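You operate a simulated robot arm through the tools that you are given. There is no shell and no other tool. Be economical: measure what you need, move in short steps, check, and stop when the job is done.

Carry out the task below with a simulated robot arm. There is one attempt and no reset: what you move stays moved.

Task
Take the sealed carton from the top of the end table and leave it on the shelf of the end table. Put the gear from the top of the packing bench on the tabbed card there. Put the jug on the shelf of the shaft bench away on the top of the pillar bench. Do these in any order. Set down upright: sealed carton, jug.

It is judged by the outcome, as a careful person would: the job done as asked, and still so three seconds after it is handed in. It fails if anything else is knocked over, pushed out of place, dropped, spilled or broken.

Robot
A 7-joint arm with a two-finger parallel gripper on a trunk, on a base that drives. Base frame: it is fixed to the floor where the robot stands at the start and does not move with it; the origin is under the middle of the robot, x ahead of it, y to its left, z up; the surface under the hand at the start is at about z = 0.84. Units: m, rad, N and s.
With the tool pointing down near the work surface it reaches from about 0.38 to 0.76 m from the robot's upright axis, wherever it stands. Its first joint turns from -2.496 to 2.496 rad. Places, roughly: gear [1.5, -1, 0.75]; jug [-1.75, -10.25, 0.5]; shelf of the end table [0.9, 0.1, 0.2]; tabbed card [2, -1, 0.75]; top of the pillar bench [3.7, -8.5, 0.9]. Payload 3 kg.
Tool frame: the origin (TCP) lies between the finger pads and is the grasp point; the fingertips stand 0.03 m ahead of it; z points along the fingers, y is the line along which they close. Largest opening 0.11 m; finger width 0.02, thickness 0.01; the body of the gripper, 0.048 by 0.112 m, starts 0.055 m behind the TCP.
Orientation is that of the tool frame in the base frame, as a unit quaternion [w, x, y, z]. With the fingers straight down and closing along the base's y, the tool's x points along the base's -x, its y along +y and its z along -z.

Tools
- The arm moves only by the tool move_arm. Its argument "deltas" is one flat list of numbers, 7 for each row, row after row: the shift along the tool's x, y, z in m, then the turn, a rotation vector about the tool's x, y, z in rad, then the opening, from 0 (shut) to 1 (fully open). In form: [x, y, z, wx, wy, wz, fingers, x, y, z, wx, wy, wz, fingers, ...]. A call has 1 to 8 rows; each row is the pose to reach, as a shift and turn from the pose commanded when the call began, along the tool's axes at that moment. Each row takes 0.2 s and may step no farther than 0.05 m and 0.15 rad from the row before; otherwise, or with a gripper value out of range, the whole call is refused. A pose out of reach is approached as far as the arm can. The call stops where the force on the tool passes 40 N (or 10 N more than at its start, if that is more) or the arm is blocked; 0.2 s more then pass. The fingers move at their own pace (about 0.108 m/s each) and stop on an object; they squeeze with about 35 N. The grip force told is the motor's: it shows also when the fingers shut on nothing. Time passes only in rows, and 0.2 s behind the last, so rows that repeat a pose let the fingers close. It gives the time, the measured TCP pose, the force on the tool (base axes), the opening and the grip force at its end, in the units of the frame above (readings bear some noise), with the torque about the TCP (base axes, N m) and any sound that the robot's microphone picked up.
- Cameras (640 x 400 px; columns grow to the right, rows downward): "scene" is now at [0.1568, 0.0133, 1.5964]; the picture's right is [0.17, -0.99, -0.00], its down [-0.80, -0.14, -0.58] and it looks along [0.57, 0.10, -0.82] (base axes); focal length 284 px, centre (320, 200). "wrist" rides on the gripper at [0.072, 0.017, -0.103] in the tool frame; the picture's right is [-0.23, 0.97, 0.00], its down [-0.76, -0.18, -0.62] and it looks along [-0.61, -0.14, 0.78] (tool axes); focal length 222 px, centre (320, 200). There is no depth. A picture from a camera that has moved, and an enlarged one, comes with that camera's place and axes in the base frame and with its lens. The place of the scene camera against the robot may be out by one fixed shift of up to 0.025 m in any direction.
- capture(camera): a new picture of that camera. The clock stands still meanwhile.
- slide_trunk(by): slides the trunk up (or, below 0, down) by that many m; the arm and the scene camera ride with it, the base frame stays. It gives what a move gives, with no picture.
- steer(legs): drives the robot by 1 to 6 legs, each [ahead, left, turn to the left] in m, m and rad, along the robot's own axes; the way and the turn of a leg run together, so that a leg with both is an arc; at most 1.5 m and 3.142 rad a leg. The arm and the cameras ride along, it lands a little off, and it stops where it bumps. It gives what a move gives.
- pan_tilt(pan, tilt): turns the head with the scene camera to pan (to the left, within 1.501 rad either way) and tilt (down, from -0.506 to 1.204), counted from straight ahead of the robot. It gives what a move gives.
- close_up(camera, box): a new picture of the part [left, top, right, bottom] of that camera's present view, enlarged. The clock stands still meanwhile.
- finish_job(): hands the job in; it is judged then, once.

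Go step by step. Nothing tells you exact positions but the pictures and the camera data: compare them with the known pose of the tool, close in by small moves and look again before you grip or let go. The budget is 165 turns and 120 pictures, counting those below and the enlarged ones. Unless the task says otherwise, let go and move clear before handing in.

The tools are called after "Call:" by a JSON object that holds its "name" and its "arguments". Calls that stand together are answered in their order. move_arm: Moves the arm, as the interface text tells. Its arguments: {"type":"object","properties":{"deltas":{"type":"array","items":{"type":"number"}}},"required":["deltas"]} The other tools are called the same way: slide_trunk (by) slides the trunk up or down; steer (legs) drives the base; pan_tilt (pan, tilt) turns the head that bears the scene camera; capture (camera) takes a picture; close_up (camera, box) takes an enlarged picture of a part of a camera's view; finish_job () hands the job in.

At the start:

```text
t: 0.0
position: [0.7414, -0.1676, 1.1707]
ee_rot: [0.001, 0.001, 1.0, 0.0]
contact_force: [-0.8, -0.9, -0.1]
torque: [0.0, 0.03, 0.01]
grip_width: 0.1098
grasp_force: 0.1
trunk travel left (down, up): [-0.75, 0.14]
robot x, y, heading: [0.0002, 0.0012, 0.002]
head pan, tilt: [0.171, 0.955]
```

scene: 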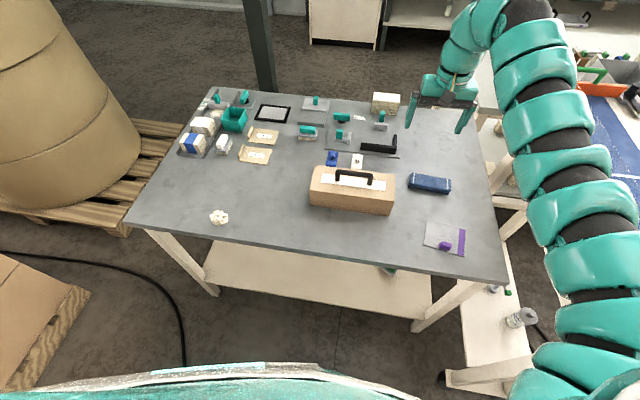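
wrist: 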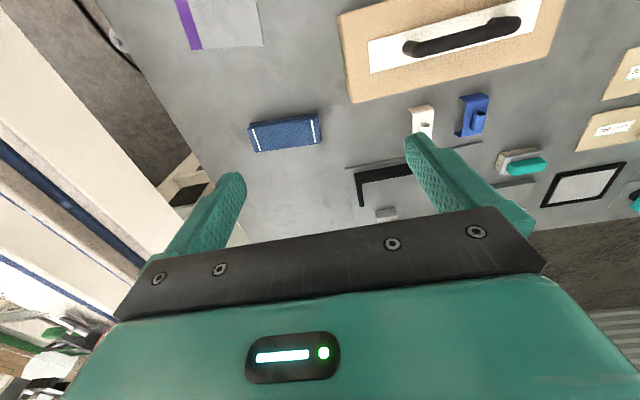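

I see the end table with several items; the tan handled box near the middle is probably the sealed carton. I'll look closer at the table before planning.

Call:
{"name": "close_up", "arguments": {"camera": "scene", "box": [280, 80, 480, 260]}}

Call:
{"name": "close_up", "arguments": {"camera": "scene", "box": [160, 80, 320, 240]}}

```text
2.22 times, centred on (380, 170) of scene
camera zoom: at [0.1568, 0.0133, 1.5964], right [0.17, -0.99, 0.0], down [-0.8, -0.14, -0.58], along [0.57, 0.1, -0.82], focal length 632 px, centre (187, 267)
```

zoom: 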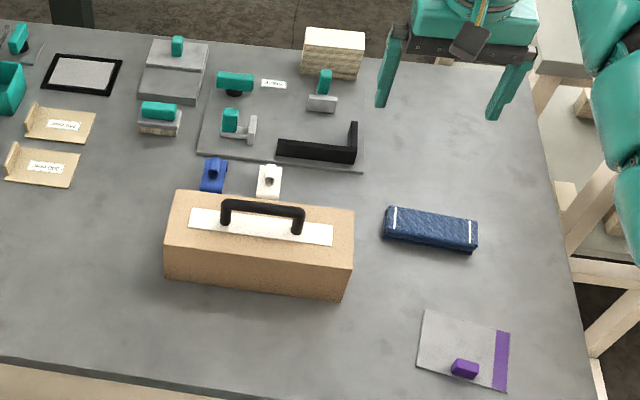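

```text
2.50 times, centred on (240, 160) of scene
camera zoom: at [0.1568, 0.0133, 1.5964], right [0.17, -0.99, 0.0], down [-0.8, -0.14, -0.58], along [0.57, 0.1, -0.82], focal length 711 px, centre (520, 300)
```

zoom: 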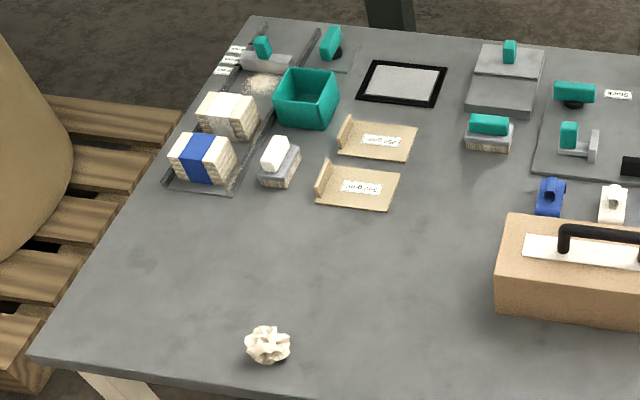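

The carton is the tan handled box: its body spans about x 0.66–0.76, y ±0.127, top z≈0.92, and the handle bar runs along y at z≈0.955. To fit under the tabletop I'll grip the bar with a forward-tilted tool, so first I turn the hand so the fingers close along x.

Call:
{"name": "move_arm", "arguments": {"deltas": [0.018, 0.021, 0, 0, 0, 0.15, 1, 0.036, 0.042, 0, 0, 0, 0.3, 1, 0.054, 0.063, 0, 0, 0, 0.45, 1, 0.072, 0.084, 0, 0, 0, 0.6, 1, 0.09, 0.105, 0, 0, 0, 0.75, 1, 0.108, 0.126, 0, 0, 0, 0.9, 1, 0.126, 0.147, 0, 0, 0, 1.05, 1, 0.14, 0.17, 0, 0, 0, 1.2, 1]}}

Call:
{"name": "move_arm", "arguments": {"deltas": [0, 0, 0, 0, 0, 0.15, 1, 0, 0, 0, 0, 0, 0.3, 1, 0, 0, 0, 0, 0, 0.371, 1]}}

```text
t: 1.8
position: [0.6993, -0.0699, 1.1848]
ee_rot: [0.001, 0.46, 0.886, 0.059]
contact_force: [-0.1, 0.0, 0.3]
torque: [-0.05, 0.02, 0.04]
grip_width: 0.11
grasp_force: 0.0
out of reach, approached as far as the arm can: row 3, 4, 5, 6, 7, 8
trunk travel left (down, up): [-0.75, 0.14]
robot x, y, heading: [-0.0039, -0.0011, 0.002]
head pan, tilt: [0.171, 0.955]
```

```text
t: 2.6
position: [0.7084, -0.0749, 1.1835]
ee_rot: [-0.011, 0.617, 0.785, 0.059]
contact_force: [-0.1, -1.1, -0.2]
torque: [-0.05, -0.01, 0.0]
grip_width: 0.1101
grasp_force: 0.1
trunk travel left (down, up): [-0.75, 0.14]
robot x, y, heading: [-0.003, 0.001, 0.0]
head pan, tilt: [0.171, 0.955]
```

The hand turned most of the way but lagged at some limit. I'll look at the arm's posture.

Call:
{"name": "capture", "arguments": {"camera": "scene"}}

Call:
{"name": "capture", "arguments": {"camera": "wrist"}}

```text
115 pictures are left
camera scene: at [0.1561, 0.0135, 1.5965], right [0.17, -0.99, 0.0], down [-0.8, -0.14, -0.58], along [0.57, 0.1, -0.82], focal length 284 px, centre (320, 200)
```

scene: 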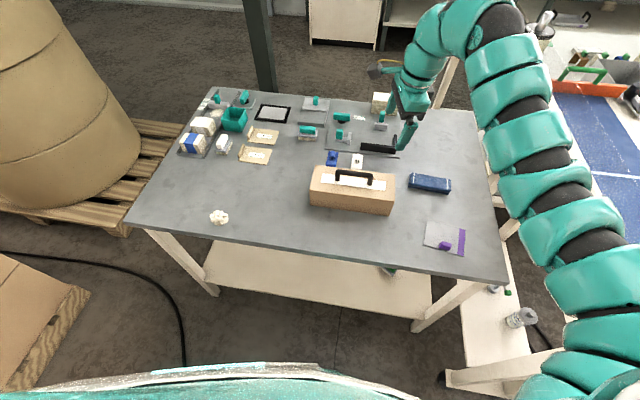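

```text
114 pictures are left
camera wrist: at [0.7006, -0.0111, 1.2938], right [1.0, 0.01, 0.06], down [-0.03, -0.84, 0.54], along [0.05, -0.54, -0.84], focal length 222 px, centre (320, 200)
```

wrist: 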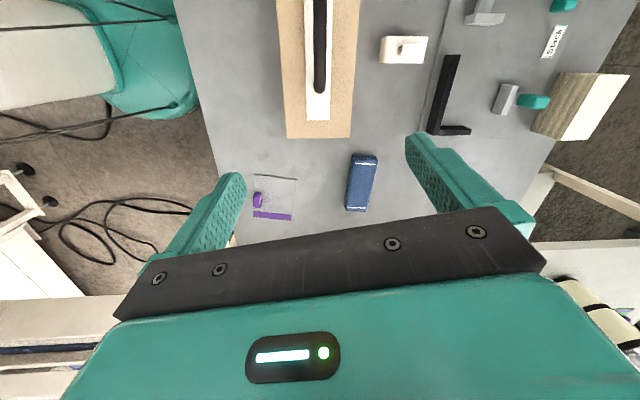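

The arm's elbow is high; now pitch the fingers forward (rotation about tool −x) to see whether that posture is reachable.

Call:
{"name": "move_arm", "arguments": {"deltas": [0, 0, 0, -0.14, 0, 0, 1, 0, 0, 0, -0.28, 0, 0, 1, 0, 0, 0, -0.42, 0, 0, 1, 0, 0, 0, -0.56, 0, 0, 1, 0, 0, 0, -0.7, 0, 0, 1, 0, 0, 0, -0.84, 0, 0, 1, 0, 0, 0, -0.98, 0, 0, 1]}}

Call:
{"name": "capture", "arguments": {"camera": "scene"}}

```text
t: 4.2
position: [0.7085, -0.078, 1.182]
ee_rot: [0.283, 0.548, 0.665, 0.422]
contact_force: [0.6, 0.1, -0.2]
torque: [-0.01, -0.02, 0.01]
grip_width: 0.1101
grasp_force: 0.1
out of reach, approached as far as the arm can: row 1, 2, 3
trunk travel left (down, up): [-0.75, 0.14]
robot x, y, heading: [-0.003, -0.0039, -0.003]
head pan, tilt: [0.171, 0.955]
```

```text
113 pictures are left
camera scene: at [0.1564, 0.0135, 1.5964], right [0.17, -0.99, 0.0], down [-0.8, -0.14, -0.58], along [0.57, 0.1, -0.82], focal length 284 px, centre (320, 200)
```

scene: 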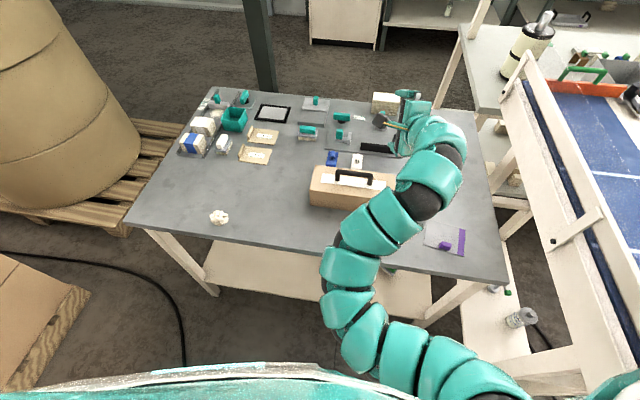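

The arm swung to a low elbow posture, which suits the shelf. Next I square the tool up (pointing along +x, about 30° below horizontal) and pull back behind the carton's handle.

Call:
{"name": "move_arm", "arguments": {"deltas": [0.019, -0.033, -0.001, 0, -0.05, 0.01, 1, 0.038, -0.066, -0.002, 0, -0.1, 0.02, 1, 0.057, -0.098, -0.004, 0, -0.15, 0.03, 1, 0.076, -0.131, -0.005, 0, -0.2, 0.04, 1, 0.095, -0.164, -0.006, 0, -0.255, 0.047, 1]}}

Call:
{"name": "capture", "arguments": {"camera": "scene"}}

Call:
{"name": "capture", "arguments": {"camera": "wrist"}}

```text
t: 5.4
position: [0.5994, 0.0084, 1.0497]
ee_rot: [0.353, 0.614, 0.611, 0.355]
contact_force: [0.5, -0.9, -0.5]
torque: [0.0, 0.04, -0.01]
grip_width: 0.1099
grasp_force: 0.0
trunk travel left (down, up): [-0.75, 0.14]
robot x, y, heading: [0.0013, -0.0018, -0.004]
head pan, tilt: [0.171, 0.955]
```

```text
112 pictures are left
camera scene: at [0.1559, 0.0137, 1.5965], right [0.17, -0.99, 0.0], down [-0.8, -0.14, -0.58], along [0.57, 0.1, -0.82], focal length 284 px, centre (320, 200)
```

scene: 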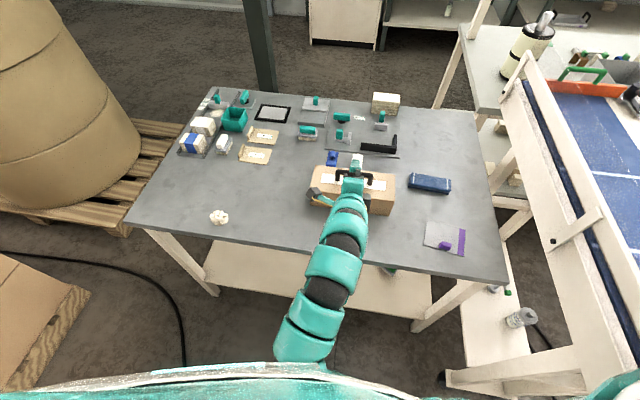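

```text
111 pictures are left
camera wrist: at [0.5178, 0.0809, 1.1165], right [0.48, -0.23, 0.84], down [-0.63, -0.76, 0.15], along [0.61, -0.61, -0.51], focal length 222 px, centre (320, 200)
```

wrist: 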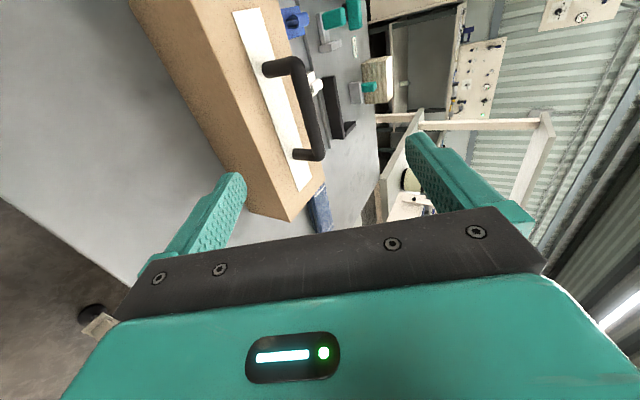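

The tool is square at 30° pitch; triangulating, the bar sits near (0.735, 0.005, 0.955), about 0.10 m long. I'll close the fingers partway and approach along the tool axis, then look again.

Call:
{"name": "move_arm", "arguments": {"deltas": [-0.001, -0.007, 0.025, 0, 0, 0, 0.6, -0.003, -0.0144, 0.05, 0, 0, 0, 0.36, -0.003, -0.0144, 0.05, 0, 0, 0, 0.36]}}

Call:
{"name": "capture", "arguments": {"camera": "wrist"}}

Call:
{"name": "close_up", "arguments": {"camera": "scene", "box": [290, 140, 410, 230]}}

```text
t: 6.2
position: [0.6351, 0.0023, 1.013]
ee_rot: [0.353, 0.613, 0.611, 0.355]
contact_force: [-0.5, -0.8, -1.0]
torque: [0.0, -0.02, -0.03]
grip_width: 0.0393
grasp_force: 0.0
trunk travel left (down, up): [-0.75, 0.14]
robot x, y, heading: [-0.0012, -0.0034, -0.002]
head pan, tilt: [0.171, 0.955]
```

```text
110 pictures are left
camera wrist: at [0.5535, 0.076, 1.08], right [0.48, -0.23, 0.84], down [-0.63, -0.76, 0.15], along [0.61, -0.61, -0.51], focal length 222 px, centre (320, 200)
```

wrist: 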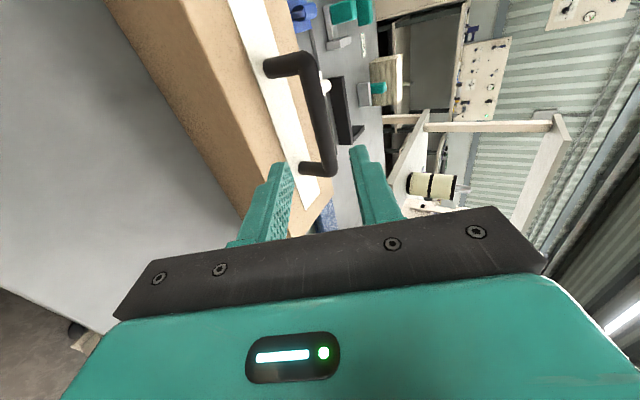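

```text
4.44 times, centred on (350, 185) of scene
camera zoom: at [0.1564, 0.0136, 1.5965], right [0.17, -0.99, 0.0], down [-0.8, -0.14, -0.58], along [0.57, 0.1, -0.82], focal length 1264 px, centre (187, 267)
```

zoom: 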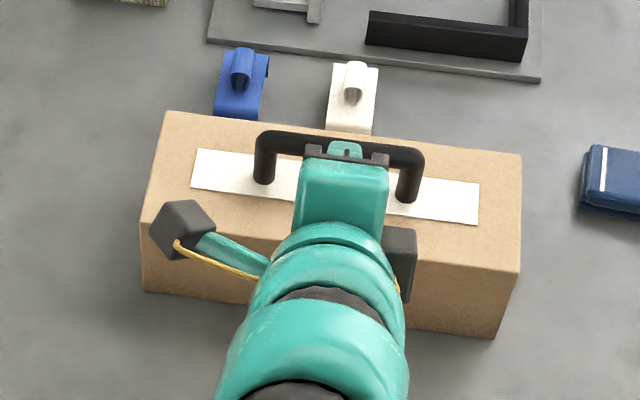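

The bar lies almost on the tool axis, about 4 mm toward the lower finger and 0.11–0.12 m ahead. I advance 0.085 m with that small correction and check.

Call:
{"name": "move_arm", "arguments": {"deltas": [0, -0.002, 0.03, 0, 0, 0, 0.36, 0, -0.004, 0.06, 0, 0, 0, 0.36, 0, -0.004, 0.085, 0, 0, 0, 0.36]}}

Call:
{"name": "capture", "arguments": {"camera": "wrist"}}

Call:
{"name": "close_up", "arguments": {"camera": "scene", "box": [290, 140, 410, 230]}}

```text
t: 7.0
position: [0.7091, 0.002, 0.9673]
ee_rot: [0.354, 0.612, 0.612, 0.355]
contact_force: [0.8, -0.6, -0.2]
torque: [-0.01, -0.09, -0.02]
grip_width: 0.0393
grasp_force: 0.0
trunk travel left (down, up): [-0.75, 0.14]
robot x, y, heading: [-0.003, 0.0019, -0.006]
head pan, tilt: [0.171, 0.955]
```

```text
108 pictures are left
camera wrist: at [0.6284, 0.0751, 1.0337], right [0.48, -0.23, 0.84], down [-0.63, -0.76, 0.15], along [0.61, -0.61, -0.51], focal length 222 px, centre (320, 200)
```

wrist: 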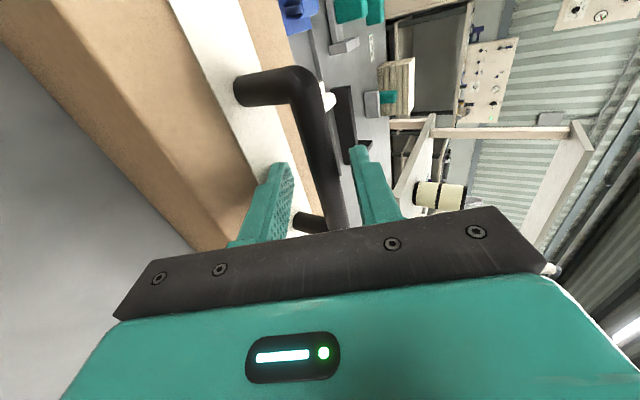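

```text
4.44 times, centred on (350, 185) of scene
camera zoom: at [0.157, 0.0133, 1.5964], right [0.17, -0.99, 0.0], down [-0.8, -0.14, -0.58], along [0.57, 0.1, -0.82], focal length 1264 px, centre (187, 267)
```

zoom: 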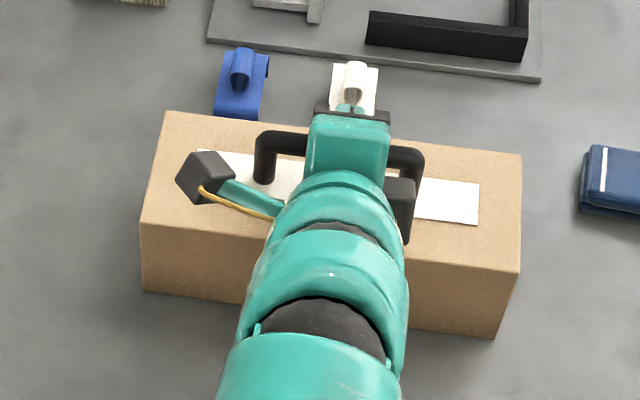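

The bar is between the fingers near their tips. I advance another 15 mm and close.

Call:
{"name": "move_arm", "arguments": {"deltas": [0, 0.002, 0.008, 0, 0, 0, 0.34, 0, 0.003, 0.015, 0, 0, 0, 0.32, 0, 0.003, 0.015, 0, 0, 0, 0, 0, 0.003, 0.015, 0, 0, 0, 0, 0, 0.003, 0.015, 0, 0, 0, 0]}}

Call:
{"name": "capture", "arguments": {"camera": "wrist"}}

```text
t: 8.2
position: [0.7227, 0.0018, 0.9647]
ee_rot: [0.354, 0.612, 0.61, 0.357]
contact_force: [16.1, 3.4, 33.3]
torque: [-0.27, -0.09, 0.14]
grip_width: 0.0156
grasp_force: 35.1
trunk travel left (down, up): [-0.75, 0.14]
robot x, y, heading: [0.0002, 0.0008, 0.003]
head pan, tilt: [0.171, 0.955]
```

```text
106 pictures are left
camera wrist: at [0.6415, 0.0752, 1.0322], right [0.48, -0.23, 0.85], down [-0.63, -0.76, 0.15], along [0.61, -0.61, -0.51], focal length 222 px, centre (320, 200)
```

wrist: 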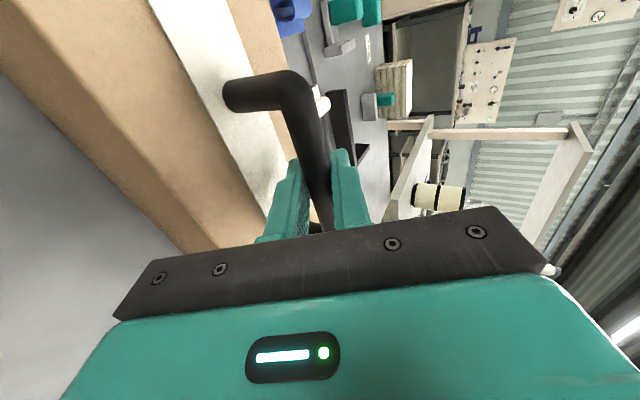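

The bar is gripped (15.6 mm) with a bit of upward strain. I lift gently and check.

Call:
{"name": "move_arm", "arguments": {"deltas": [0, 0.006, -0.002, 0, 0, 0, 0, 0, 0.015, -0.008, 0, 0, 0, 0, 0, 0.026, -0.015, 0, 0, 0, 0, 0, 0.043, -0.025, 0, 0, 0, 0]}}

Call:
{"name": "capture", "arguments": {"camera": "scene"}}

```text
t: 9.2
position: [0.7229, 0.0003, 1.0129]
ee_rot: [0.353, 0.613, 0.612, 0.354]
contact_force: [-0.5, -0.2, -4.4]
torque: [-0.04, 0.01, 0.0]
grip_width: 0.0154
grasp_force: 35.3
trunk travel left (down, up): [-0.75, 0.14]
robot x, y, heading: [0.0014, 0.0018, 0.003]
head pan, tilt: [0.171, 0.955]
```

```text
105 pictures are left
camera scene: at [0.1568, 0.0134, 1.5963], right [0.17, -0.99, 0.0], down [-0.8, -0.14, -0.58], along [0.57, 0.1, -0.82], focal length 284 px, centre (320, 200)
```

scene: 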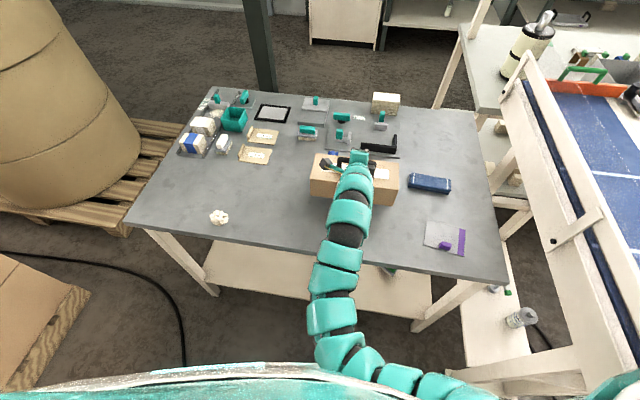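

The carton is lifted level. I need to back off the table, so I check the surroundings to both sides first.

Call:
{"name": "pan_tilt", "arguments": {"pan": 1.5, "tilt": 0.5}}

Call:
{"name": "capture", "arguments": {"camera": "scene"}}

Call:
{"name": "pan_tilt", "arguments": {"pan": -1.5, "tilt": 0.5}}

Call:
{"name": "capture", "arguments": {"camera": "scene"}}

```text
t: 10.7
position: [0.7249, -0.0002, 1.0121]
ee_rot: [0.353, 0.613, 0.611, 0.355]
contact_force: [-0.7, -0.1, -4.3]
torque: [-0.01, 0.04, -0.03]
grip_width: 0.0153
grasp_force: 35.1
trunk travel left (down, up): [-0.75, 0.14]
robot x, y, heading: [0.0035, 0.0001, 0.001]
head pan, tilt: [1.499, 0.499]
```

```text
104 pictures are left
camera scene: at [0.0925, 0.0919, 1.6343], right [1.0, -0.07, 0.0], down [-0.04, -0.48, -0.88], along [0.06, 0.88, -0.48], focal length 284 px, centre (320, 200)
```

scene: 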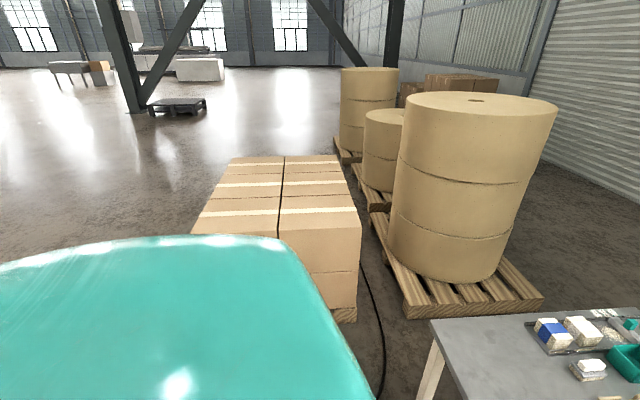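

```text
t: 13.3
position: [0.7246, 0.0006, 1.0125]
ee_rot: [0.353, 0.613, 0.611, 0.356]
contact_force: [-0.4, 0.2, -4.4]
torque: [-0.02, 0.04, 0.02]
grip_width: 0.0153
grasp_force: 35.3
trunk travel left (down, up): [-0.75, 0.14]
robot x, y, heading: [0.0002, -0.0015, -0.0]
head pan, tilt: [-1.499, 0.499]
```

```text
103 pictures are left
camera scene: at [0.0925, -0.0896, 1.6343], right [-1.0, -0.07, 0.0], down [-0.03, 0.48, -0.88], along [0.06, -0.88, -0.48], focal length 284 px, centre (320, 200)
```

scene: 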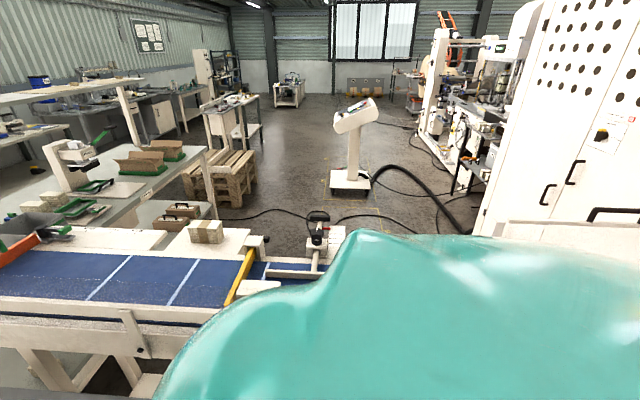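

Left-rear is open floor; a tall cabinet is at right-rear. I back up cautiously 0.36 m in two legs with the carton held above the table.

Call:
{"name": "steer", "arguments": {"legs": [[-0.18, 0, 0], [-0.18, 0, 0]]}}

Call:
{"name": "pan_tilt", "arguments": {"pan": 0.1, "tilt": 0.95}}

Call:
{"name": "capture", "arguments": {"camera": "scene"}}

```text
t: 15.9
position: [0.3628, -0.0017, 1.0145]
ee_rot: [0.354, 0.614, 0.61, 0.354]
contact_force: [-0.6, -0.4, -3.7]
torque: [-0.02, 0.01, 0.01]
grip_width: 0.0152
grasp_force: 34.7
trunk travel left (down, up): [-0.75, 0.14]
robot x, y, heading: [-0.3624, 0.0006, -0.002]
head pan, tilt: [-1.499, 0.499]
```

```text
t: 17.6
position: [0.3636, -0.0018, 1.0123]
ee_rot: [0.354, 0.613, 0.61, 0.355]
contact_force: [0.9, -0.4, -4.6]
torque: [-0.01, 0.02, -0.02]
grip_width: 0.0156
grasp_force: 34.9
trunk travel left (down, up): [-0.75, 0.14]
robot x, y, heading: [-0.3602, 0.0027, -0.011]
head pan, tilt: [0.099, 0.949]
```

```text
102 pictures are left
camera scene: at [-0.2023, 0.0087, 1.5968], right [0.09, -1.0, 0.0], down [-0.81, -0.08, -0.58], along [0.58, 0.06, -0.81], focal length 284 px, centre (320, 200)
```

scene: 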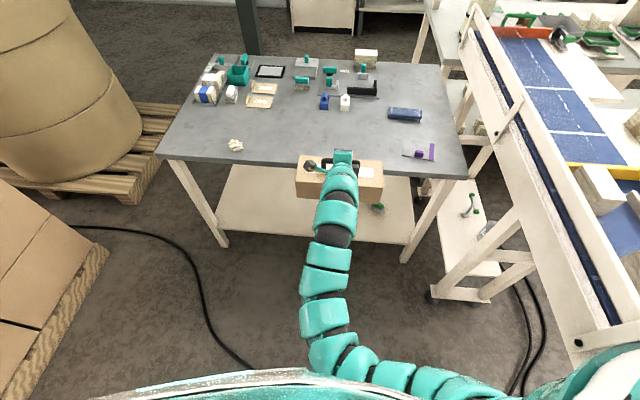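

The shelf is visible: front edge x≈0.56, y from about −0.35 to 0.65, with a small green item near y≈−0.23. I shift left 0.13 m to stay clear of it and lower the trunk.

Call:
{"name": "steer", "arguments": {"legs": [[0, 0.13, 0.008]]}}

Call:
{"name": "slide_trunk", "arguments": {"by": -0.55}}

Call:
{"name": "capture", "arguments": {"camera": "scene"}}

Call:
{"name": "capture", "arguments": {"camera": "wrist"}}

```text
t: 18.9
position: [0.3639, 0.1358, 1.0123]
ee_rot: [0.353, 0.611, 0.613, 0.355]
contact_force: [-0.2, -0.6, -5.1]
torque: [-0.01, 0.0, -0.06]
grip_width: 0.0155
grasp_force: 35.0
trunk travel left (down, up): [-0.75, 0.14]
robot x, y, heading: [-0.3607, 0.1341, 0.001]
head pan, tilt: [0.099, 0.949]
```

```text
refused: -0.55 is not a number from -0.4 to 0.4
```

```text
101 pictures are left
camera scene: at [-0.2023, 0.1426, 1.5968], right [0.1, -0.99, 0.0], down [-0.81, -0.08, -0.58], along [0.58, 0.06, -0.81], focal length 284 px, centre (320, 200)
```

scene: 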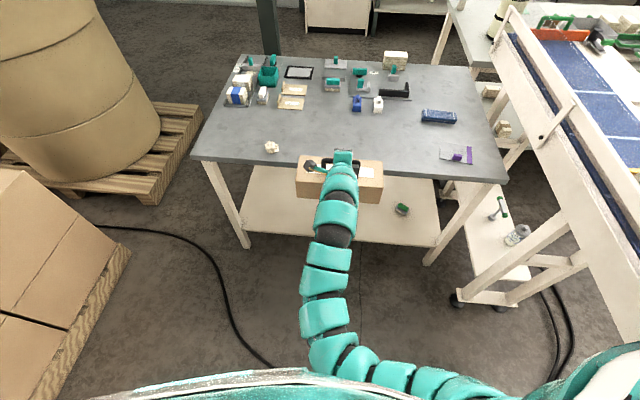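

```text
100 pictures are left
camera wrist: at [0.2827, 0.2091, 1.0795], right [0.49, -0.23, 0.84], down [-0.63, -0.76, 0.16], along [0.61, -0.6, -0.51], focal length 222 px, centre (320, 200)
```

wrist: 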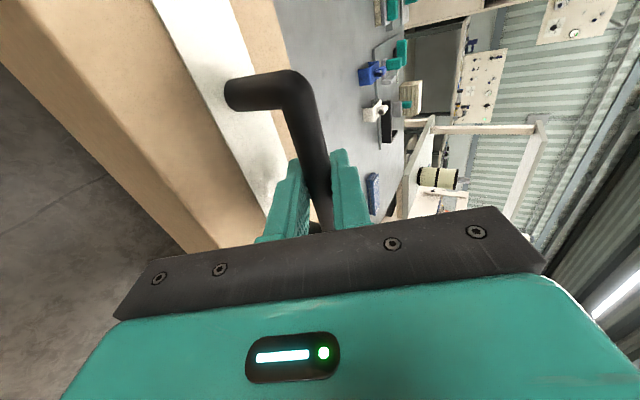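

Slide is limited to 0.4 per call; lowering in two stages.

Call:
{"name": "slide_trunk", "arguments": {"by": -0.4}}

Call:
{"name": "slide_trunk", "arguments": {"by": -0.15}}

Call:
{"name": "pan_tilt", "arguments": {"pan": 0.0, "tilt": 0.6}}

Call:
{"name": "capture", "arguments": {"camera": "scene"}}

Call:
{"name": "capture", "arguments": {"camera": "wrist"}}

```text
t: 22.7
position: [0.365, 0.134, 0.6142]
ee_rot: [0.352, 0.612, 0.612, 0.356]
contact_force: [0.9, 0.7, -4.3]
torque: [0.01, 0.03, -0.01]
grip_width: 0.0153
grasp_force: 34.8
trunk travel left (down, up): [-0.35, 0.54]
robot x, y, heading: [-0.356, 0.1275, 0.0]
head pan, tilt: [0.099, 0.949]
```

```text
t: 24.4
position: [0.3628, 0.1348, 0.462]
ee_rot: [0.353, 0.612, 0.612, 0.356]
contact_force: [1.1, -0.4, -4.8]
torque: [-0.03, 0.03, -0.02]
grip_width: 0.0156
grasp_force: 35.3
trunk travel left (down, up): [-0.2, 0.69]
robot x, y, heading: [-0.3605, 0.1355, 0.008]
head pan, tilt: [0.099, 0.949]
```

```text
t: 25.3
position: [0.3639, 0.1352, 0.4621]
ee_rot: [0.352, 0.611, 0.613, 0.356]
contact_force: [0.5, -0.8, -4.2]
torque: [-0.02, 0.03, 0.0]
grip_width: 0.0156
grasp_force: 35.2
trunk travel left (down, up): [-0.2, 0.69]
robot x, y, heading: [-0.3582, 0.1323, 0.006]
head pan, tilt: [0.0, 0.6]
```

```text
99 pictures are left
camera scene: at [-0.1865, 0.1334, 1.0751], right [0.0, -1.0, 0.0], down [-0.57, 0.0, -0.82], along [0.82, 0.0, -0.57], focal length 284 px, centre (320, 200)
```

scene: 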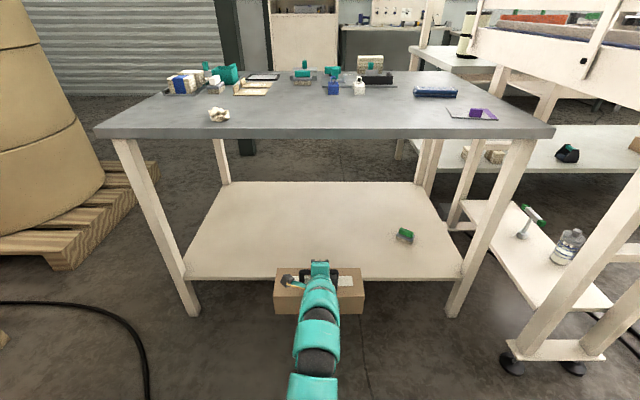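

```text
98 pictures are left
camera wrist: at [0.2824, 0.2078, 0.5296], right [0.49, -0.23, 0.84], down [-0.63, -0.76, 0.15], along [0.61, -0.6, -0.51], focal length 222 px, centre (320, 200)
```

wrist: 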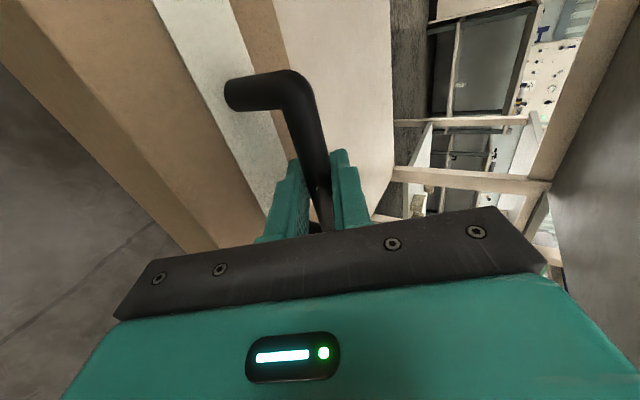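

Clear view: shelf surface is z≈0.19–0.20, carton bottom is around 0.32 with the arm below tabletop level. I lower another 0.06, then drive forward 0.36 into the shelf bay.

Call:
{"name": "slide_trunk", "arguments": {"by": -0.05}}

Call:
{"name": "steer", "arguments": {"legs": [[0.18, 0, -0.006]]}}

Call:
{"name": "capture", "arguments": {"camera": "scene"}}

Call:
{"name": "capture", "arguments": {"camera": "wrist"}}

```text
t: 26.2
position: [0.3636, 0.1348, 0.4118]
ee_rot: [0.352, 0.612, 0.612, 0.356]
contact_force: [0.0, -0.3, -4.7]
torque: [0.0, 0.0, -0.01]
grip_width: 0.0155
grasp_force: 35.2
trunk travel left (down, up): [-0.15, 0.74]
robot x, y, heading: [-0.361, 0.1326, 0.002]
head pan, tilt: [0.0, 0.6]
```

```text
t: 27.7
position: [0.5435, 0.1351, 0.4126]
ee_rot: [0.352, 0.612, 0.612, 0.356]
contact_force: [0.6, 0.5, -4.4]
torque: [-0.01, -0.02, -0.03]
grip_width: 0.0153
grasp_force: 34.9
trunk travel left (down, up): [-0.15, 0.74]
robot x, y, heading: [-0.1782, 0.1301, 0.005]
head pan, tilt: [0.0, 0.6]
```

```text
97 pictures are left
camera scene: at [-0.0066, 0.1338, 1.0252], right [0.0, -1.0, 0.0], down [-0.57, 0.0, -0.82], along [0.82, 0.0, -0.57], focal length 284 px, centre (320, 200)
```

scene: 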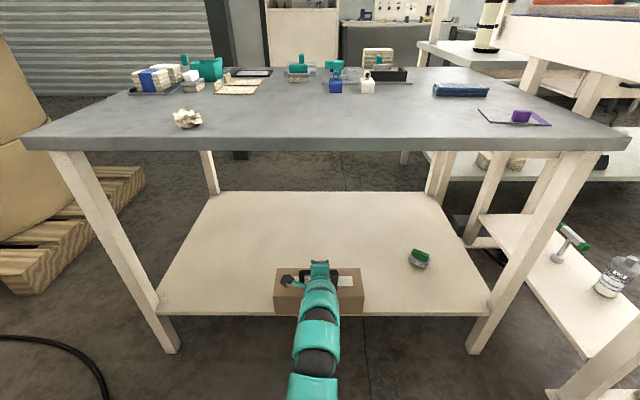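

```text
96 pictures are left
camera wrist: at [0.4625, 0.2077, 0.4797], right [0.49, -0.23, 0.84], down [-0.63, -0.76, 0.15], along [0.61, -0.6, -0.51], focal length 222 px, centre (320, 200)
```

wrist: 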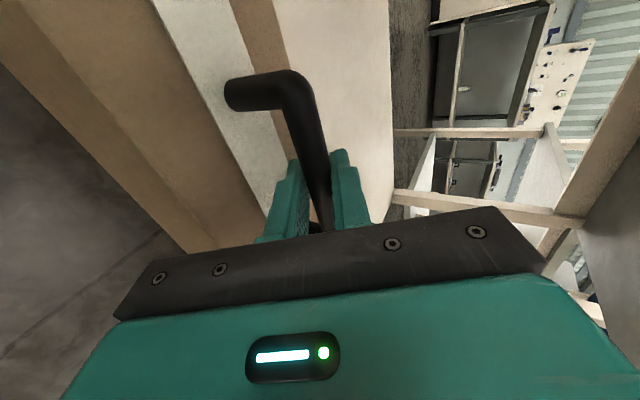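

The carton has cleared the shelf's front edge. Driving on another 0.19 m.

Call:
{"name": "steer", "arguments": {"legs": [[0.19, 0, -0.004]]}}

Call:
{"name": "slide_trunk", "arguments": {"by": -0.05}}

Call:
{"name": "capture", "arguments": {"camera": "scene"}}

Call:
{"name": "capture", "arguments": {"camera": "wrist"}}

```text
t: 29.2
position: [0.7323, 0.1328, 0.4123]
ee_rot: [0.352, 0.612, 0.613, 0.355]
contact_force: [0.0, 0.8, -4.8]
torque: [-0.04, 0.01, 0.02]
grip_width: 0.0153
grasp_force: 34.9
trunk travel left (down, up): [-0.15, 0.74]
robot x, y, heading: [0.01, 0.1337, 0.001]
head pan, tilt: [0.0, 0.6]
```

```text
t: 30.2
position: [0.7316, 0.133, 0.3847]
ee_rot: [0.355, 0.612, 0.607, 0.362]
contact_force: [-0.4, -0.7, -4.0]
torque: [0.0, 0.0, 0.0]
grip_width: 0.0152
grasp_force: 35.1
trunk travel left (down, up): [-0.1, 0.79]
robot x, y, heading: [0.0064, 0.1361, 0.002]
head pan, tilt: [0.0, 0.6]
```

```text
95 pictures are left
camera scene: at [0.1738, 0.1322, 0.9866], right [0.0, -1.0, 0.0], down [-0.56, 0.0, -0.83], along [0.83, 0.0, -0.56], focal length 284 px, centre (320, 200)
```

scene: 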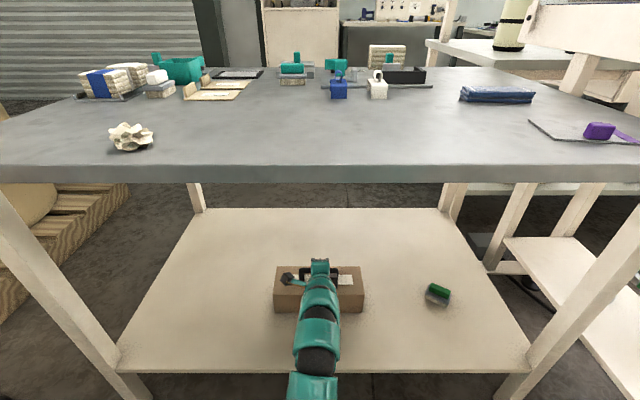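

```text
94 pictures are left
camera wrist: at [0.6498, 0.206, 0.4508], right [0.47, -0.24, 0.85], down [-0.63, -0.76, 0.14], along [0.61, -0.6, -0.51], focal length 222 px, centre (320, 200)
```

wrist: 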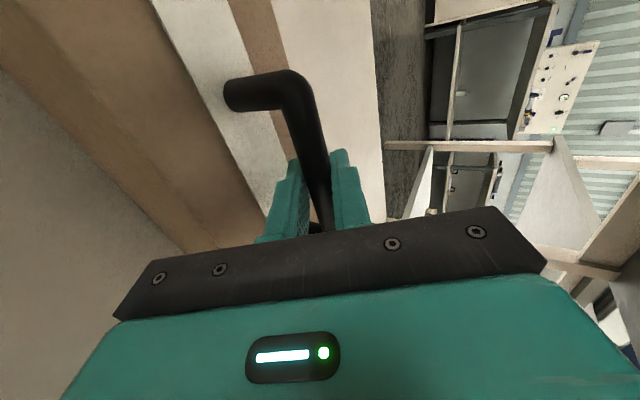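

The hand dropped only 0.028 m of the 0.05 commanded and the view tilted slightly, so something (elbow or body) may be bearing on something. I raise back 0.05 and look steeply down.

Call:
{"name": "slide_trunk", "arguments": {"by": 0.05}}

Call:
{"name": "pan_tilt", "arguments": {"pan": -0.1, "tilt": 1.2}}

Call:
{"name": "capture", "arguments": {"camera": "scene"}}

```text
t: 31.1
position: [0.7307, 0.1325, 0.4105]
ee_rot: [0.352, 0.612, 0.613, 0.355]
contact_force: [0.5, 0.4, -4.0]
torque: [-0.03, 0.07, 0.04]
grip_width: 0.0152
grasp_force: 35.0
trunk travel left (down, up): [-0.15, 0.74]
robot x, y, heading: [0.0079, 0.1349, 0.002]
head pan, tilt: [0.0, 0.6]
```

```text
t: 32.1
position: [0.7317, 0.1337, 0.4134]
ee_rot: [0.352, 0.613, 0.612, 0.355]
contact_force: [0.0, -0.2, -4.6]
torque: [-0.02, 0.02, 0.02]
grip_width: 0.0154
grasp_force: 35.1
trunk travel left (down, up): [-0.15, 0.74]
robot x, y, heading: [0.0095, 0.1284, -0.004]
head pan, tilt: [-0.099, 1.201]
```

```text
93 pictures are left
camera scene: at [0.1492, 0.1283, 0.9806], right [-0.1, -1.0, 0.0], down [-0.93, 0.09, -0.36], along [0.36, -0.04, -0.93], focal length 284 px, centre (320, 200)
```

scene: 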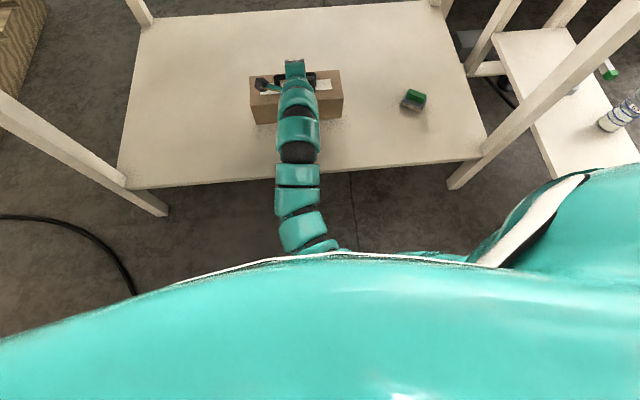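

Nothing touches the shelf visibly; likely the elbow bears on the robot's own base when the trunk goes lower. I'll instead lower the carton with the arm, in small steps with force checks.

Call:
{"name": "move_arm", "arguments": {"deltas": [0, -0.013, 0.0075, 0, 0, 0, 0, 0, -0.026, 0.015, 0, 0, 0, 0, 0, -0.039, 0.0225, 0, 0, 0, 0]}}

Call:
{"name": "capture", "arguments": {"camera": "scene"}}

Call:
{"name": "capture", "arguments": {"camera": "wrist"}}

```text
t: 32.9
position: [0.7329, 0.134, 0.376]
ee_rot: [0.356, 0.611, 0.609, 0.36]
contact_force: [-6.0, 2.9, 35.2]
torque: [-0.1, -0.16, 0.39]
grip_width: 0.0154
grasp_force: 35.0
trunk travel left (down, up): [-0.15, 0.74]
robot x, y, heading: [0.0128, 0.134, 0.002]
head pan, tilt: [-0.099, 1.201]
```

```text
92 pictures are left
camera scene: at [0.146, 0.1284, 0.982], right [-0.1, -1.0, 0.0], down [-0.93, 0.09, -0.37], along [0.36, -0.04, -0.93], focal length 284 px, centre (320, 200)
```

scene: 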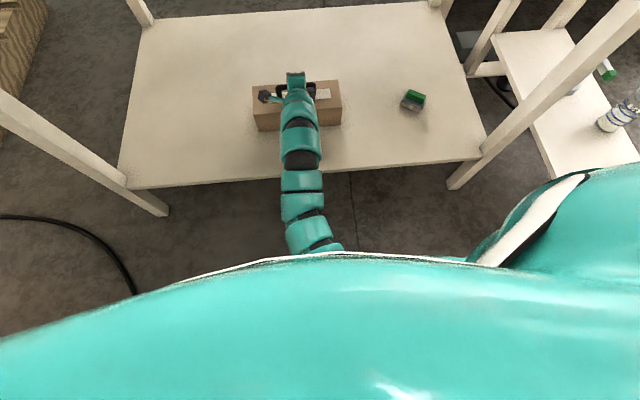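

```text
91 pictures are left
camera wrist: at [0.6505, 0.2077, 0.4419], right [0.47, -0.23, 0.85], down [-0.63, -0.76, 0.14], along [0.61, -0.6, -0.51], focal length 222 px, centre (320, 200)
```

wrist: 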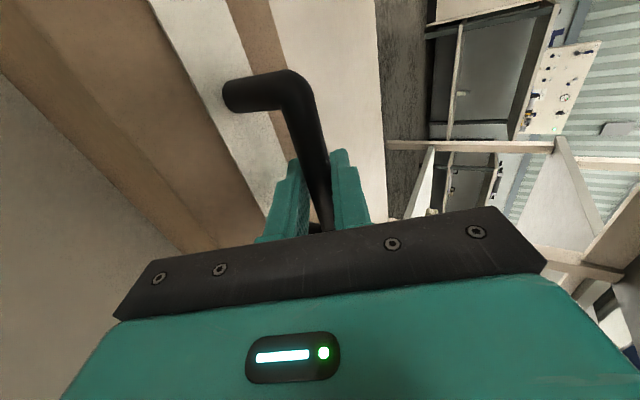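

Contact force of 35 N now appears on the tool, consistent with the carton resting on the shelf. I zoom in to verify before release.

Call:
{"name": "close_up", "arguments": {"camera": "scene", "box": [230, 50, 370, 150]}}

```text
4.00 times, centred on (300, 100) of scene
camera zoom: at [0.146, 0.1284, 0.982], right [-0.1, -1.0, 0.0], down [-0.93, 0.09, -0.37], along [0.36, -0.04, -0.93], focal length 1138 px, centre (400, 600)
```

zoom: 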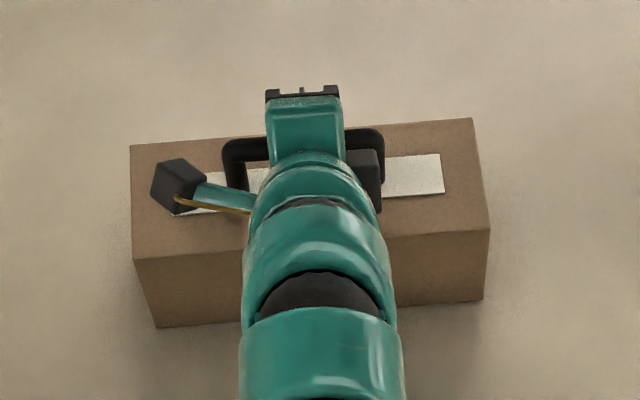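

It looks seated. I ease up a few millimetres to see the force relax to about zero, confirming support from the shelf.

Call:
{"name": "move_arm", "arguments": {"deltas": [0, 0.004, -0.002, 0, 0, 0, 0, 0, 0.004, -0.002, 0, 0, 0, 0]}}

```text
t: 33.5
position: [0.732, 0.1343, 0.3764]
ee_rot: [0.355, 0.612, 0.61, 0.357]
contact_force: [12.2, 3.3, 31.1]
torque: [-0.17, -0.14, 0.15]
grip_width: 0.0153
grasp_force: 35.2
trunk travel left (down, up): [-0.15, 0.74]
robot x, y, heading: [0.0125, 0.1321, 0.003]
head pan, tilt: [-0.099, 1.201]
```

Call:
{"name": "move_arm", "arguments": {"deltas": [0, 0.004, -0.0025, 0, 0, 0, 0, 0, 0.004, -0.0025, 0, 0, 0, 0]}}

```text
t: 34.1
position: [0.7306, 0.1333, 0.3757]
ee_rot: [0.352, 0.613, 0.613, 0.353]
contact_force: [3.3, 0.0, 5.4]
torque: [-0.22, -0.02, -0.02]
grip_width: 0.0156
grasp_force: 34.7
trunk travel left (down, up): [-0.15, 0.74]
robot x, y, heading: [0.0084, 0.131, -0.002]
head pan, tilt: [-0.099, 1.201]
```

Force has relaxed to about 5 N with no height change, so the carton is standing on the shelf. I open slightly, let settle, and withdraw along the tool axis.

Call:
{"name": "move_arm", "arguments": {"deltas": [0, 0, 0, 0, 0, 0, 0.2, 0, 0, 0, 0, 0, 0, 0.3, 0, 0, 0, 0, 0, 0, 0.3, 0, 0, -0.02, 0, 0, 0, 0.3, 0, 0, -0.05, 0, 0, 0, 0.3, 0, 0.01, -0.09, 0, 0, 0, 0.3]}}

Call:
{"name": "capture", "arguments": {"camera": "scene"}}

Call:
{"name": "capture", "arguments": {"camera": "wrist"}}

```text
t: 35.5
position: [0.6616, 0.1298, 0.4316]
ee_rot: [0.352, 0.613, 0.612, 0.354]
contact_force: [0.0, 0.5, 0.2]
torque: [-0.01, 0.02, 0.04]
grip_width: 0.0329
grasp_force: 0.1
trunk travel left (down, up): [-0.15, 0.74]
robot x, y, heading: [0.005, 0.1304, -0.002]
head pan, tilt: [-0.099, 1.201]
```

```text
89 pictures are left
camera scene: at [0.149, 0.1281, 0.9806], right [-0.1, -1.0, 0.0], down [-0.93, 0.09, -0.36], along [0.36, -0.04, -0.93], focal length 284 px, centre (320, 200)
```

scene: 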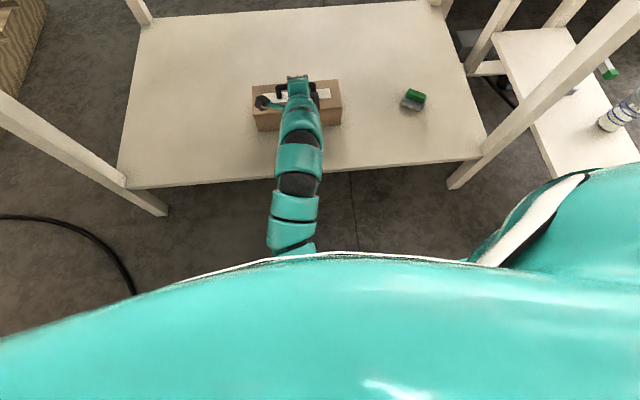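

```text
88 pictures are left
camera wrist: at [0.5805, 0.203, 0.4988], right [0.49, -0.23, 0.84], down [-0.63, -0.76, 0.16], along [0.61, -0.61, -0.52], focal length 222 px, centre (320, 200)
```

wrist: 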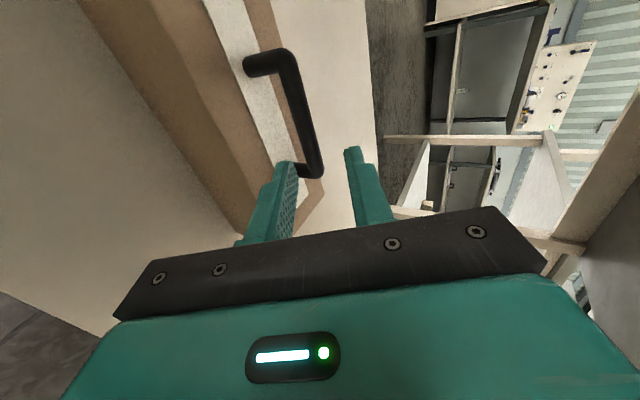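

Carton is on the shelf, upright, and the fingers are clear. I back out from under the table, raise the trunk, and look toward the packing bench.

Call:
{"name": "steer", "arguments": {"legs": [[-0.4, 0, 0]]}}

Call:
{"name": "slide_trunk", "arguments": {"by": 0.4}}

Call:
{"name": "slide_trunk", "arguments": {"by": 0.2}}

Call:
{"name": "pan_tilt", "arguments": {"pan": -0.5, "tilt": 0.6}}

Call:
{"name": "capture", "arguments": {"camera": "scene"}}

Call:
{"name": "pan_tilt", "arguments": {"pan": -1.3, "tilt": 0.5}}

Call:
{"name": "capture", "arguments": {"camera": "scene"}}

```text
t: 38.0
position: [0.259, 0.1272, 0.4305]
ee_rot: [0.353, 0.614, 0.61, 0.354]
contact_force: [0.2, -0.5, -0.5]
torque: [-0.01, 0.03, 0.02]
grip_width: 0.0332
grasp_force: 0.1
trunk travel left (down, up): [-0.15, 0.74]
robot x, y, heading: [-0.3963, 0.1318, -0.004]
head pan, tilt: [-0.099, 1.201]
```

```text
t: 41.8
position: [0.2584, 0.1271, 0.8323]
ee_rot: [0.354, 0.614, 0.61, 0.354]
contact_force: [0.4, -0.2, 0.0]
torque: [-0.04, 0.01, 0.0]
grip_width: 0.0328
grasp_force: 0.0
trunk travel left (down, up): [-0.55, 0.34]
robot x, y, heading: [-0.3969, 0.1336, -0.008]
head pan, tilt: [-0.099, 1.201]
```

```text
t: 44.0
position: [0.2593, 0.1265, 1.0328]
ee_rot: [0.354, 0.615, 0.61, 0.354]
contact_force: [-0.2, 0.0, -0.5]
torque: [0.01, 0.01, 0.0]
grip_width: 0.0331
grasp_force: 0.1
trunk travel left (down, up): [-0.75, 0.14]
robot x, y, heading: [-0.3955, 0.1349, -0.005]
head pan, tilt: [-0.099, 1.201]
```

```text
t: 45.0
position: [0.2585, 0.1274, 1.0313]
ee_rot: [0.354, 0.614, 0.61, 0.354]
contact_force: [0.3, -0.3, 0.8]
torque: [0.02, 0.02, -0.02]
grip_width: 0.0332
grasp_force: 0.1
trunk travel left (down, up): [-0.75, 0.14]
robot x, y, heading: [-0.3924, 0.1325, -0.002]
head pan, tilt: [-0.499, 0.6]
```

```text
87 pictures are left
camera scene: at [-0.2328, 0.0914, 1.6252], right [-0.48, -0.88, 0.0], down [-0.5, 0.27, -0.82], along [0.72, -0.4, -0.57], focal length 284 px, centre (320, 200)
```

scene: 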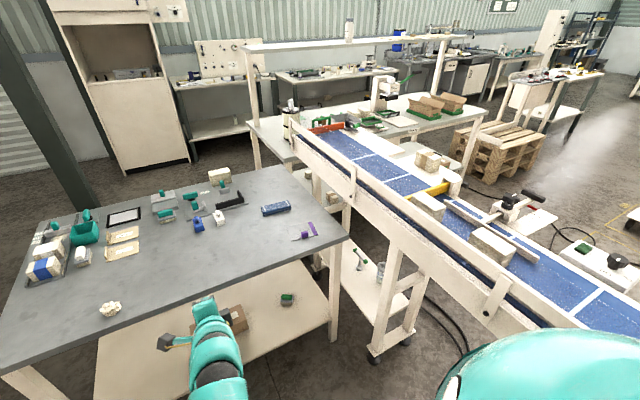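

```text
t: 46.1
position: [0.2579, 0.1272, 1.0312]
ee_rot: [0.354, 0.614, 0.61, 0.354]
contact_force: [-0.5, -0.9, -0.3]
torque: [0.05, 0.04, 0.01]
grip_width: 0.0331
grasp_force: 0.1
trunk travel left (down, up): [-0.75, 0.14]
robot x, y, heading: [-0.3955, 0.1306, -0.005]
head pan, tilt: [-1.3, 0.499]
```

```text
86 pictures are left
camera scene: at [-0.2863, 0.0463, 1.6343], right [-0.96, -0.26, 0.0], down [-0.13, 0.46, -0.88], along [0.23, -0.85, -0.48], focal length 284 px, centre (320, 200)
```

scene: 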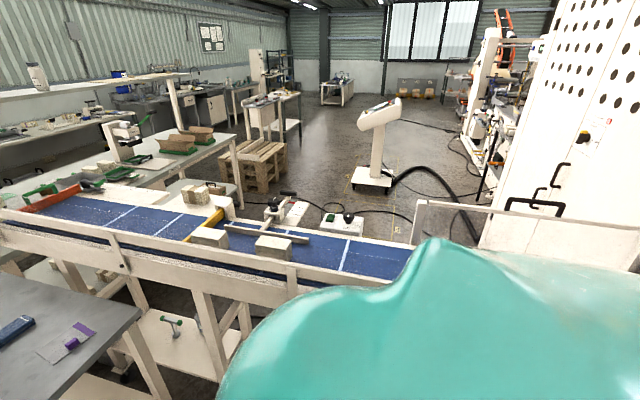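

The packing bench lies beyond the conveyor at the far right. I zoom on it and on the possible routes.

Call:
{"name": "pan_tilt", "arguments": {"pan": -0.55, "tilt": 0.4}}

Call:
{"name": "close_up", "arguments": {"camera": "scene", "box": [200, 100, 520, 300]}}

Call:
{"name": "pan_tilt", "arguments": {"pan": 0.2, "tilt": 0.4}}

Call:
{"name": "capture", "arguments": {"camera": "scene"}}

```text
t: 47.2
position: [0.2581, 0.1279, 1.0325]
ee_rot: [0.354, 0.615, 0.61, 0.354]
contact_force: [0.3, 0.1, 0.3]
torque: [0.05, 0.01, -0.01]
grip_width: 0.0329
grasp_force: 0.0
trunk travel left (down, up): [-0.75, 0.14]
robot x, y, heading: [-0.396, 0.1357, -0.003]
head pan, tilt: [-0.55, 0.4]
```

```text
2.00 times, centred on (360, 200) of scene
camera zoom: at [-0.2315, 0.0852, 1.6435], right [-0.53, -0.85, 0.0], down [-0.33, 0.21, -0.92], along [0.78, -0.49, -0.39], focal length 569 px, centre (240, 200)
```

zoom: 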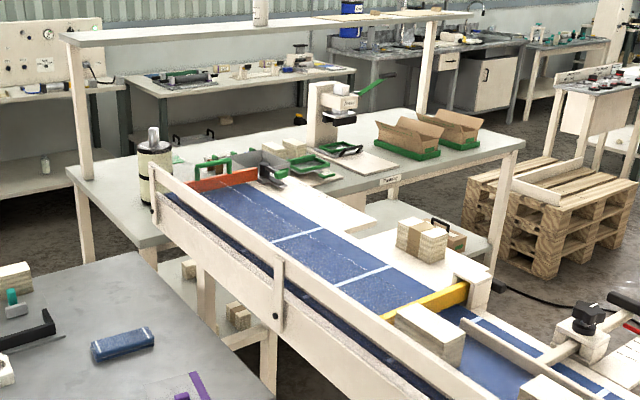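

```text
t: 48.3
position: [0.2594, 0.1265, 1.0317]
ee_rot: [0.355, 0.614, 0.61, 0.354]
contact_force: [-0.3, -0.5, 0.9]
torque: [-0.02, 0.01, -0.03]
grip_width: 0.033
grasp_force: 0.1
trunk travel left (down, up): [-0.75, 0.14]
robot x, y, heading: [-0.3974, 0.134, -0.01]
head pan, tilt: [0.201, 0.4]
```

```text
84 pictures are left
camera scene: at [-0.2193, 0.152, 1.6435], right [0.19, -0.98, 0.0], down [-0.38, -0.07, -0.92], along [0.9, 0.18, -0.39], focal length 284 px, centre (320, 200)
```

scene: 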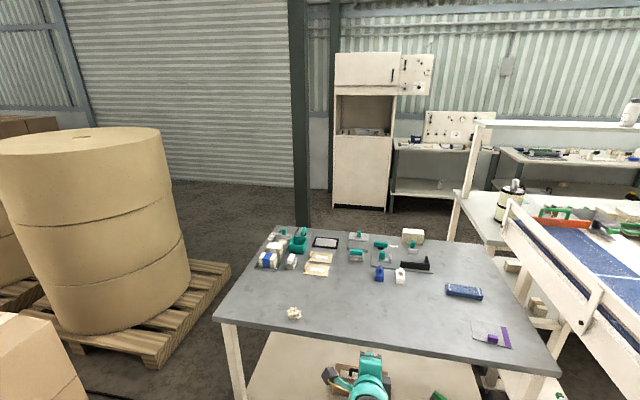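

There may be a passage between the roll pallet and the table's left side (~0.6 m), but I need to know what lies behind me. I turn left 90° and look around backwards.

Call:
{"name": "steer", "arguments": {"legs": [[0, 0, 1.571]]}}

Call:
{"name": "pan_tilt", "arguments": {"pan": 0.9, "tilt": 0.3}}

Call:
{"name": "capture", "arguments": {"camera": "scene"}}

Call:
{"name": "pan_tilt", "arguments": {"pan": 1.5, "tilt": 0.3}}

Call:
{"name": "capture", "arguments": {"camera": "scene"}}

```text
t: 52.5
position: [-0.3915, 0.7882, 1.0317]
ee_rot: [0.0, 0.001, 0.866, 0.501]
contact_force: [-0.2, -0.6, -0.2]
torque: [0.01, 0.01, -0.01]
grip_width: 0.0329
grasp_force: 0.0
trunk travel left (down, up): [-0.75, 0.14]
robot x, y, heading: [-0.3924, 0.1338, 1.572]
head pan, tilt: [0.201, 0.4]
```

```text
t: 53.6
position: [-0.3914, 0.7882, 1.0316]
ee_rot: [0.0, 0.002, 0.866, 0.501]
contact_force: [0.3, -0.3, 0.3]
torque: [0.04, 0.0, 0.01]
grip_width: 0.033
grasp_force: 0.1
trunk travel left (down, up): [-0.75, 0.14]
robot x, y, heading: [-0.3949, 0.1323, 1.572]
head pan, tilt: [0.901, 0.3]
```

```text
83 pictures are left
camera scene: at [-0.463, 0.273, 1.6527], right [0.62, 0.78, 0.0], down [0.23, -0.18, -0.96], along [-0.75, 0.6, -0.3], focal length 284 px, centre (320, 200)
```

scene: 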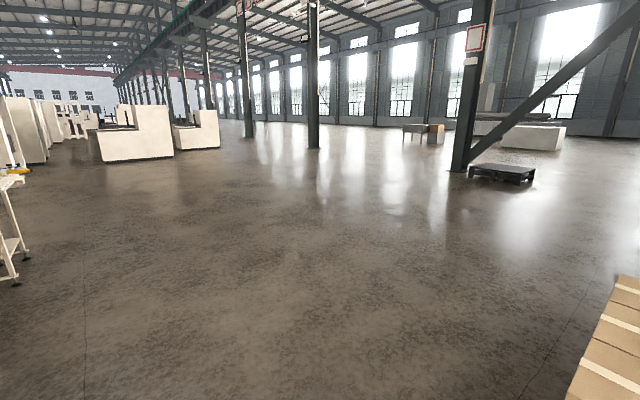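

```text
t: 54.6
position: [-0.3907, 0.7885, 1.0323]
ee_rot: [0.0, 0.003, 0.866, 0.5]
contact_force: [-0.3, 0.3, -0.1]
torque: [-0.02, 0.0, 0.02]
grip_width: 0.0331
grasp_force: 0.1
trunk travel left (down, up): [-0.75, 0.14]
robot x, y, heading: [-0.3936, 0.1365, 1.567]
head pan, tilt: [1.499, 0.3]
```

```text
82 pictures are left
camera scene: at [-0.4832, 0.2218, 1.6527], right [0.07, 1.0, 0.0], down [0.29, -0.02, -0.96], along [-0.95, 0.07, -0.3], focal length 284 px, centre (320, 200)
```

scene: 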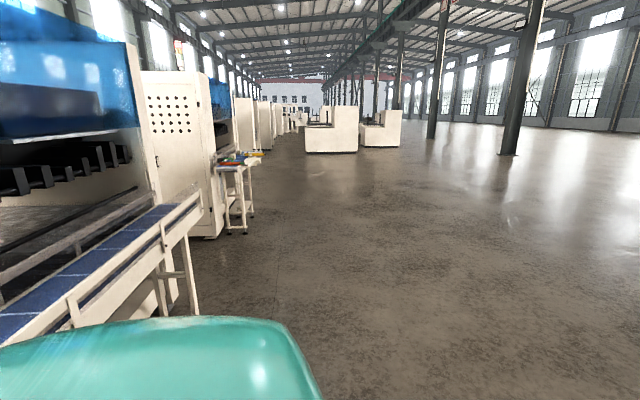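

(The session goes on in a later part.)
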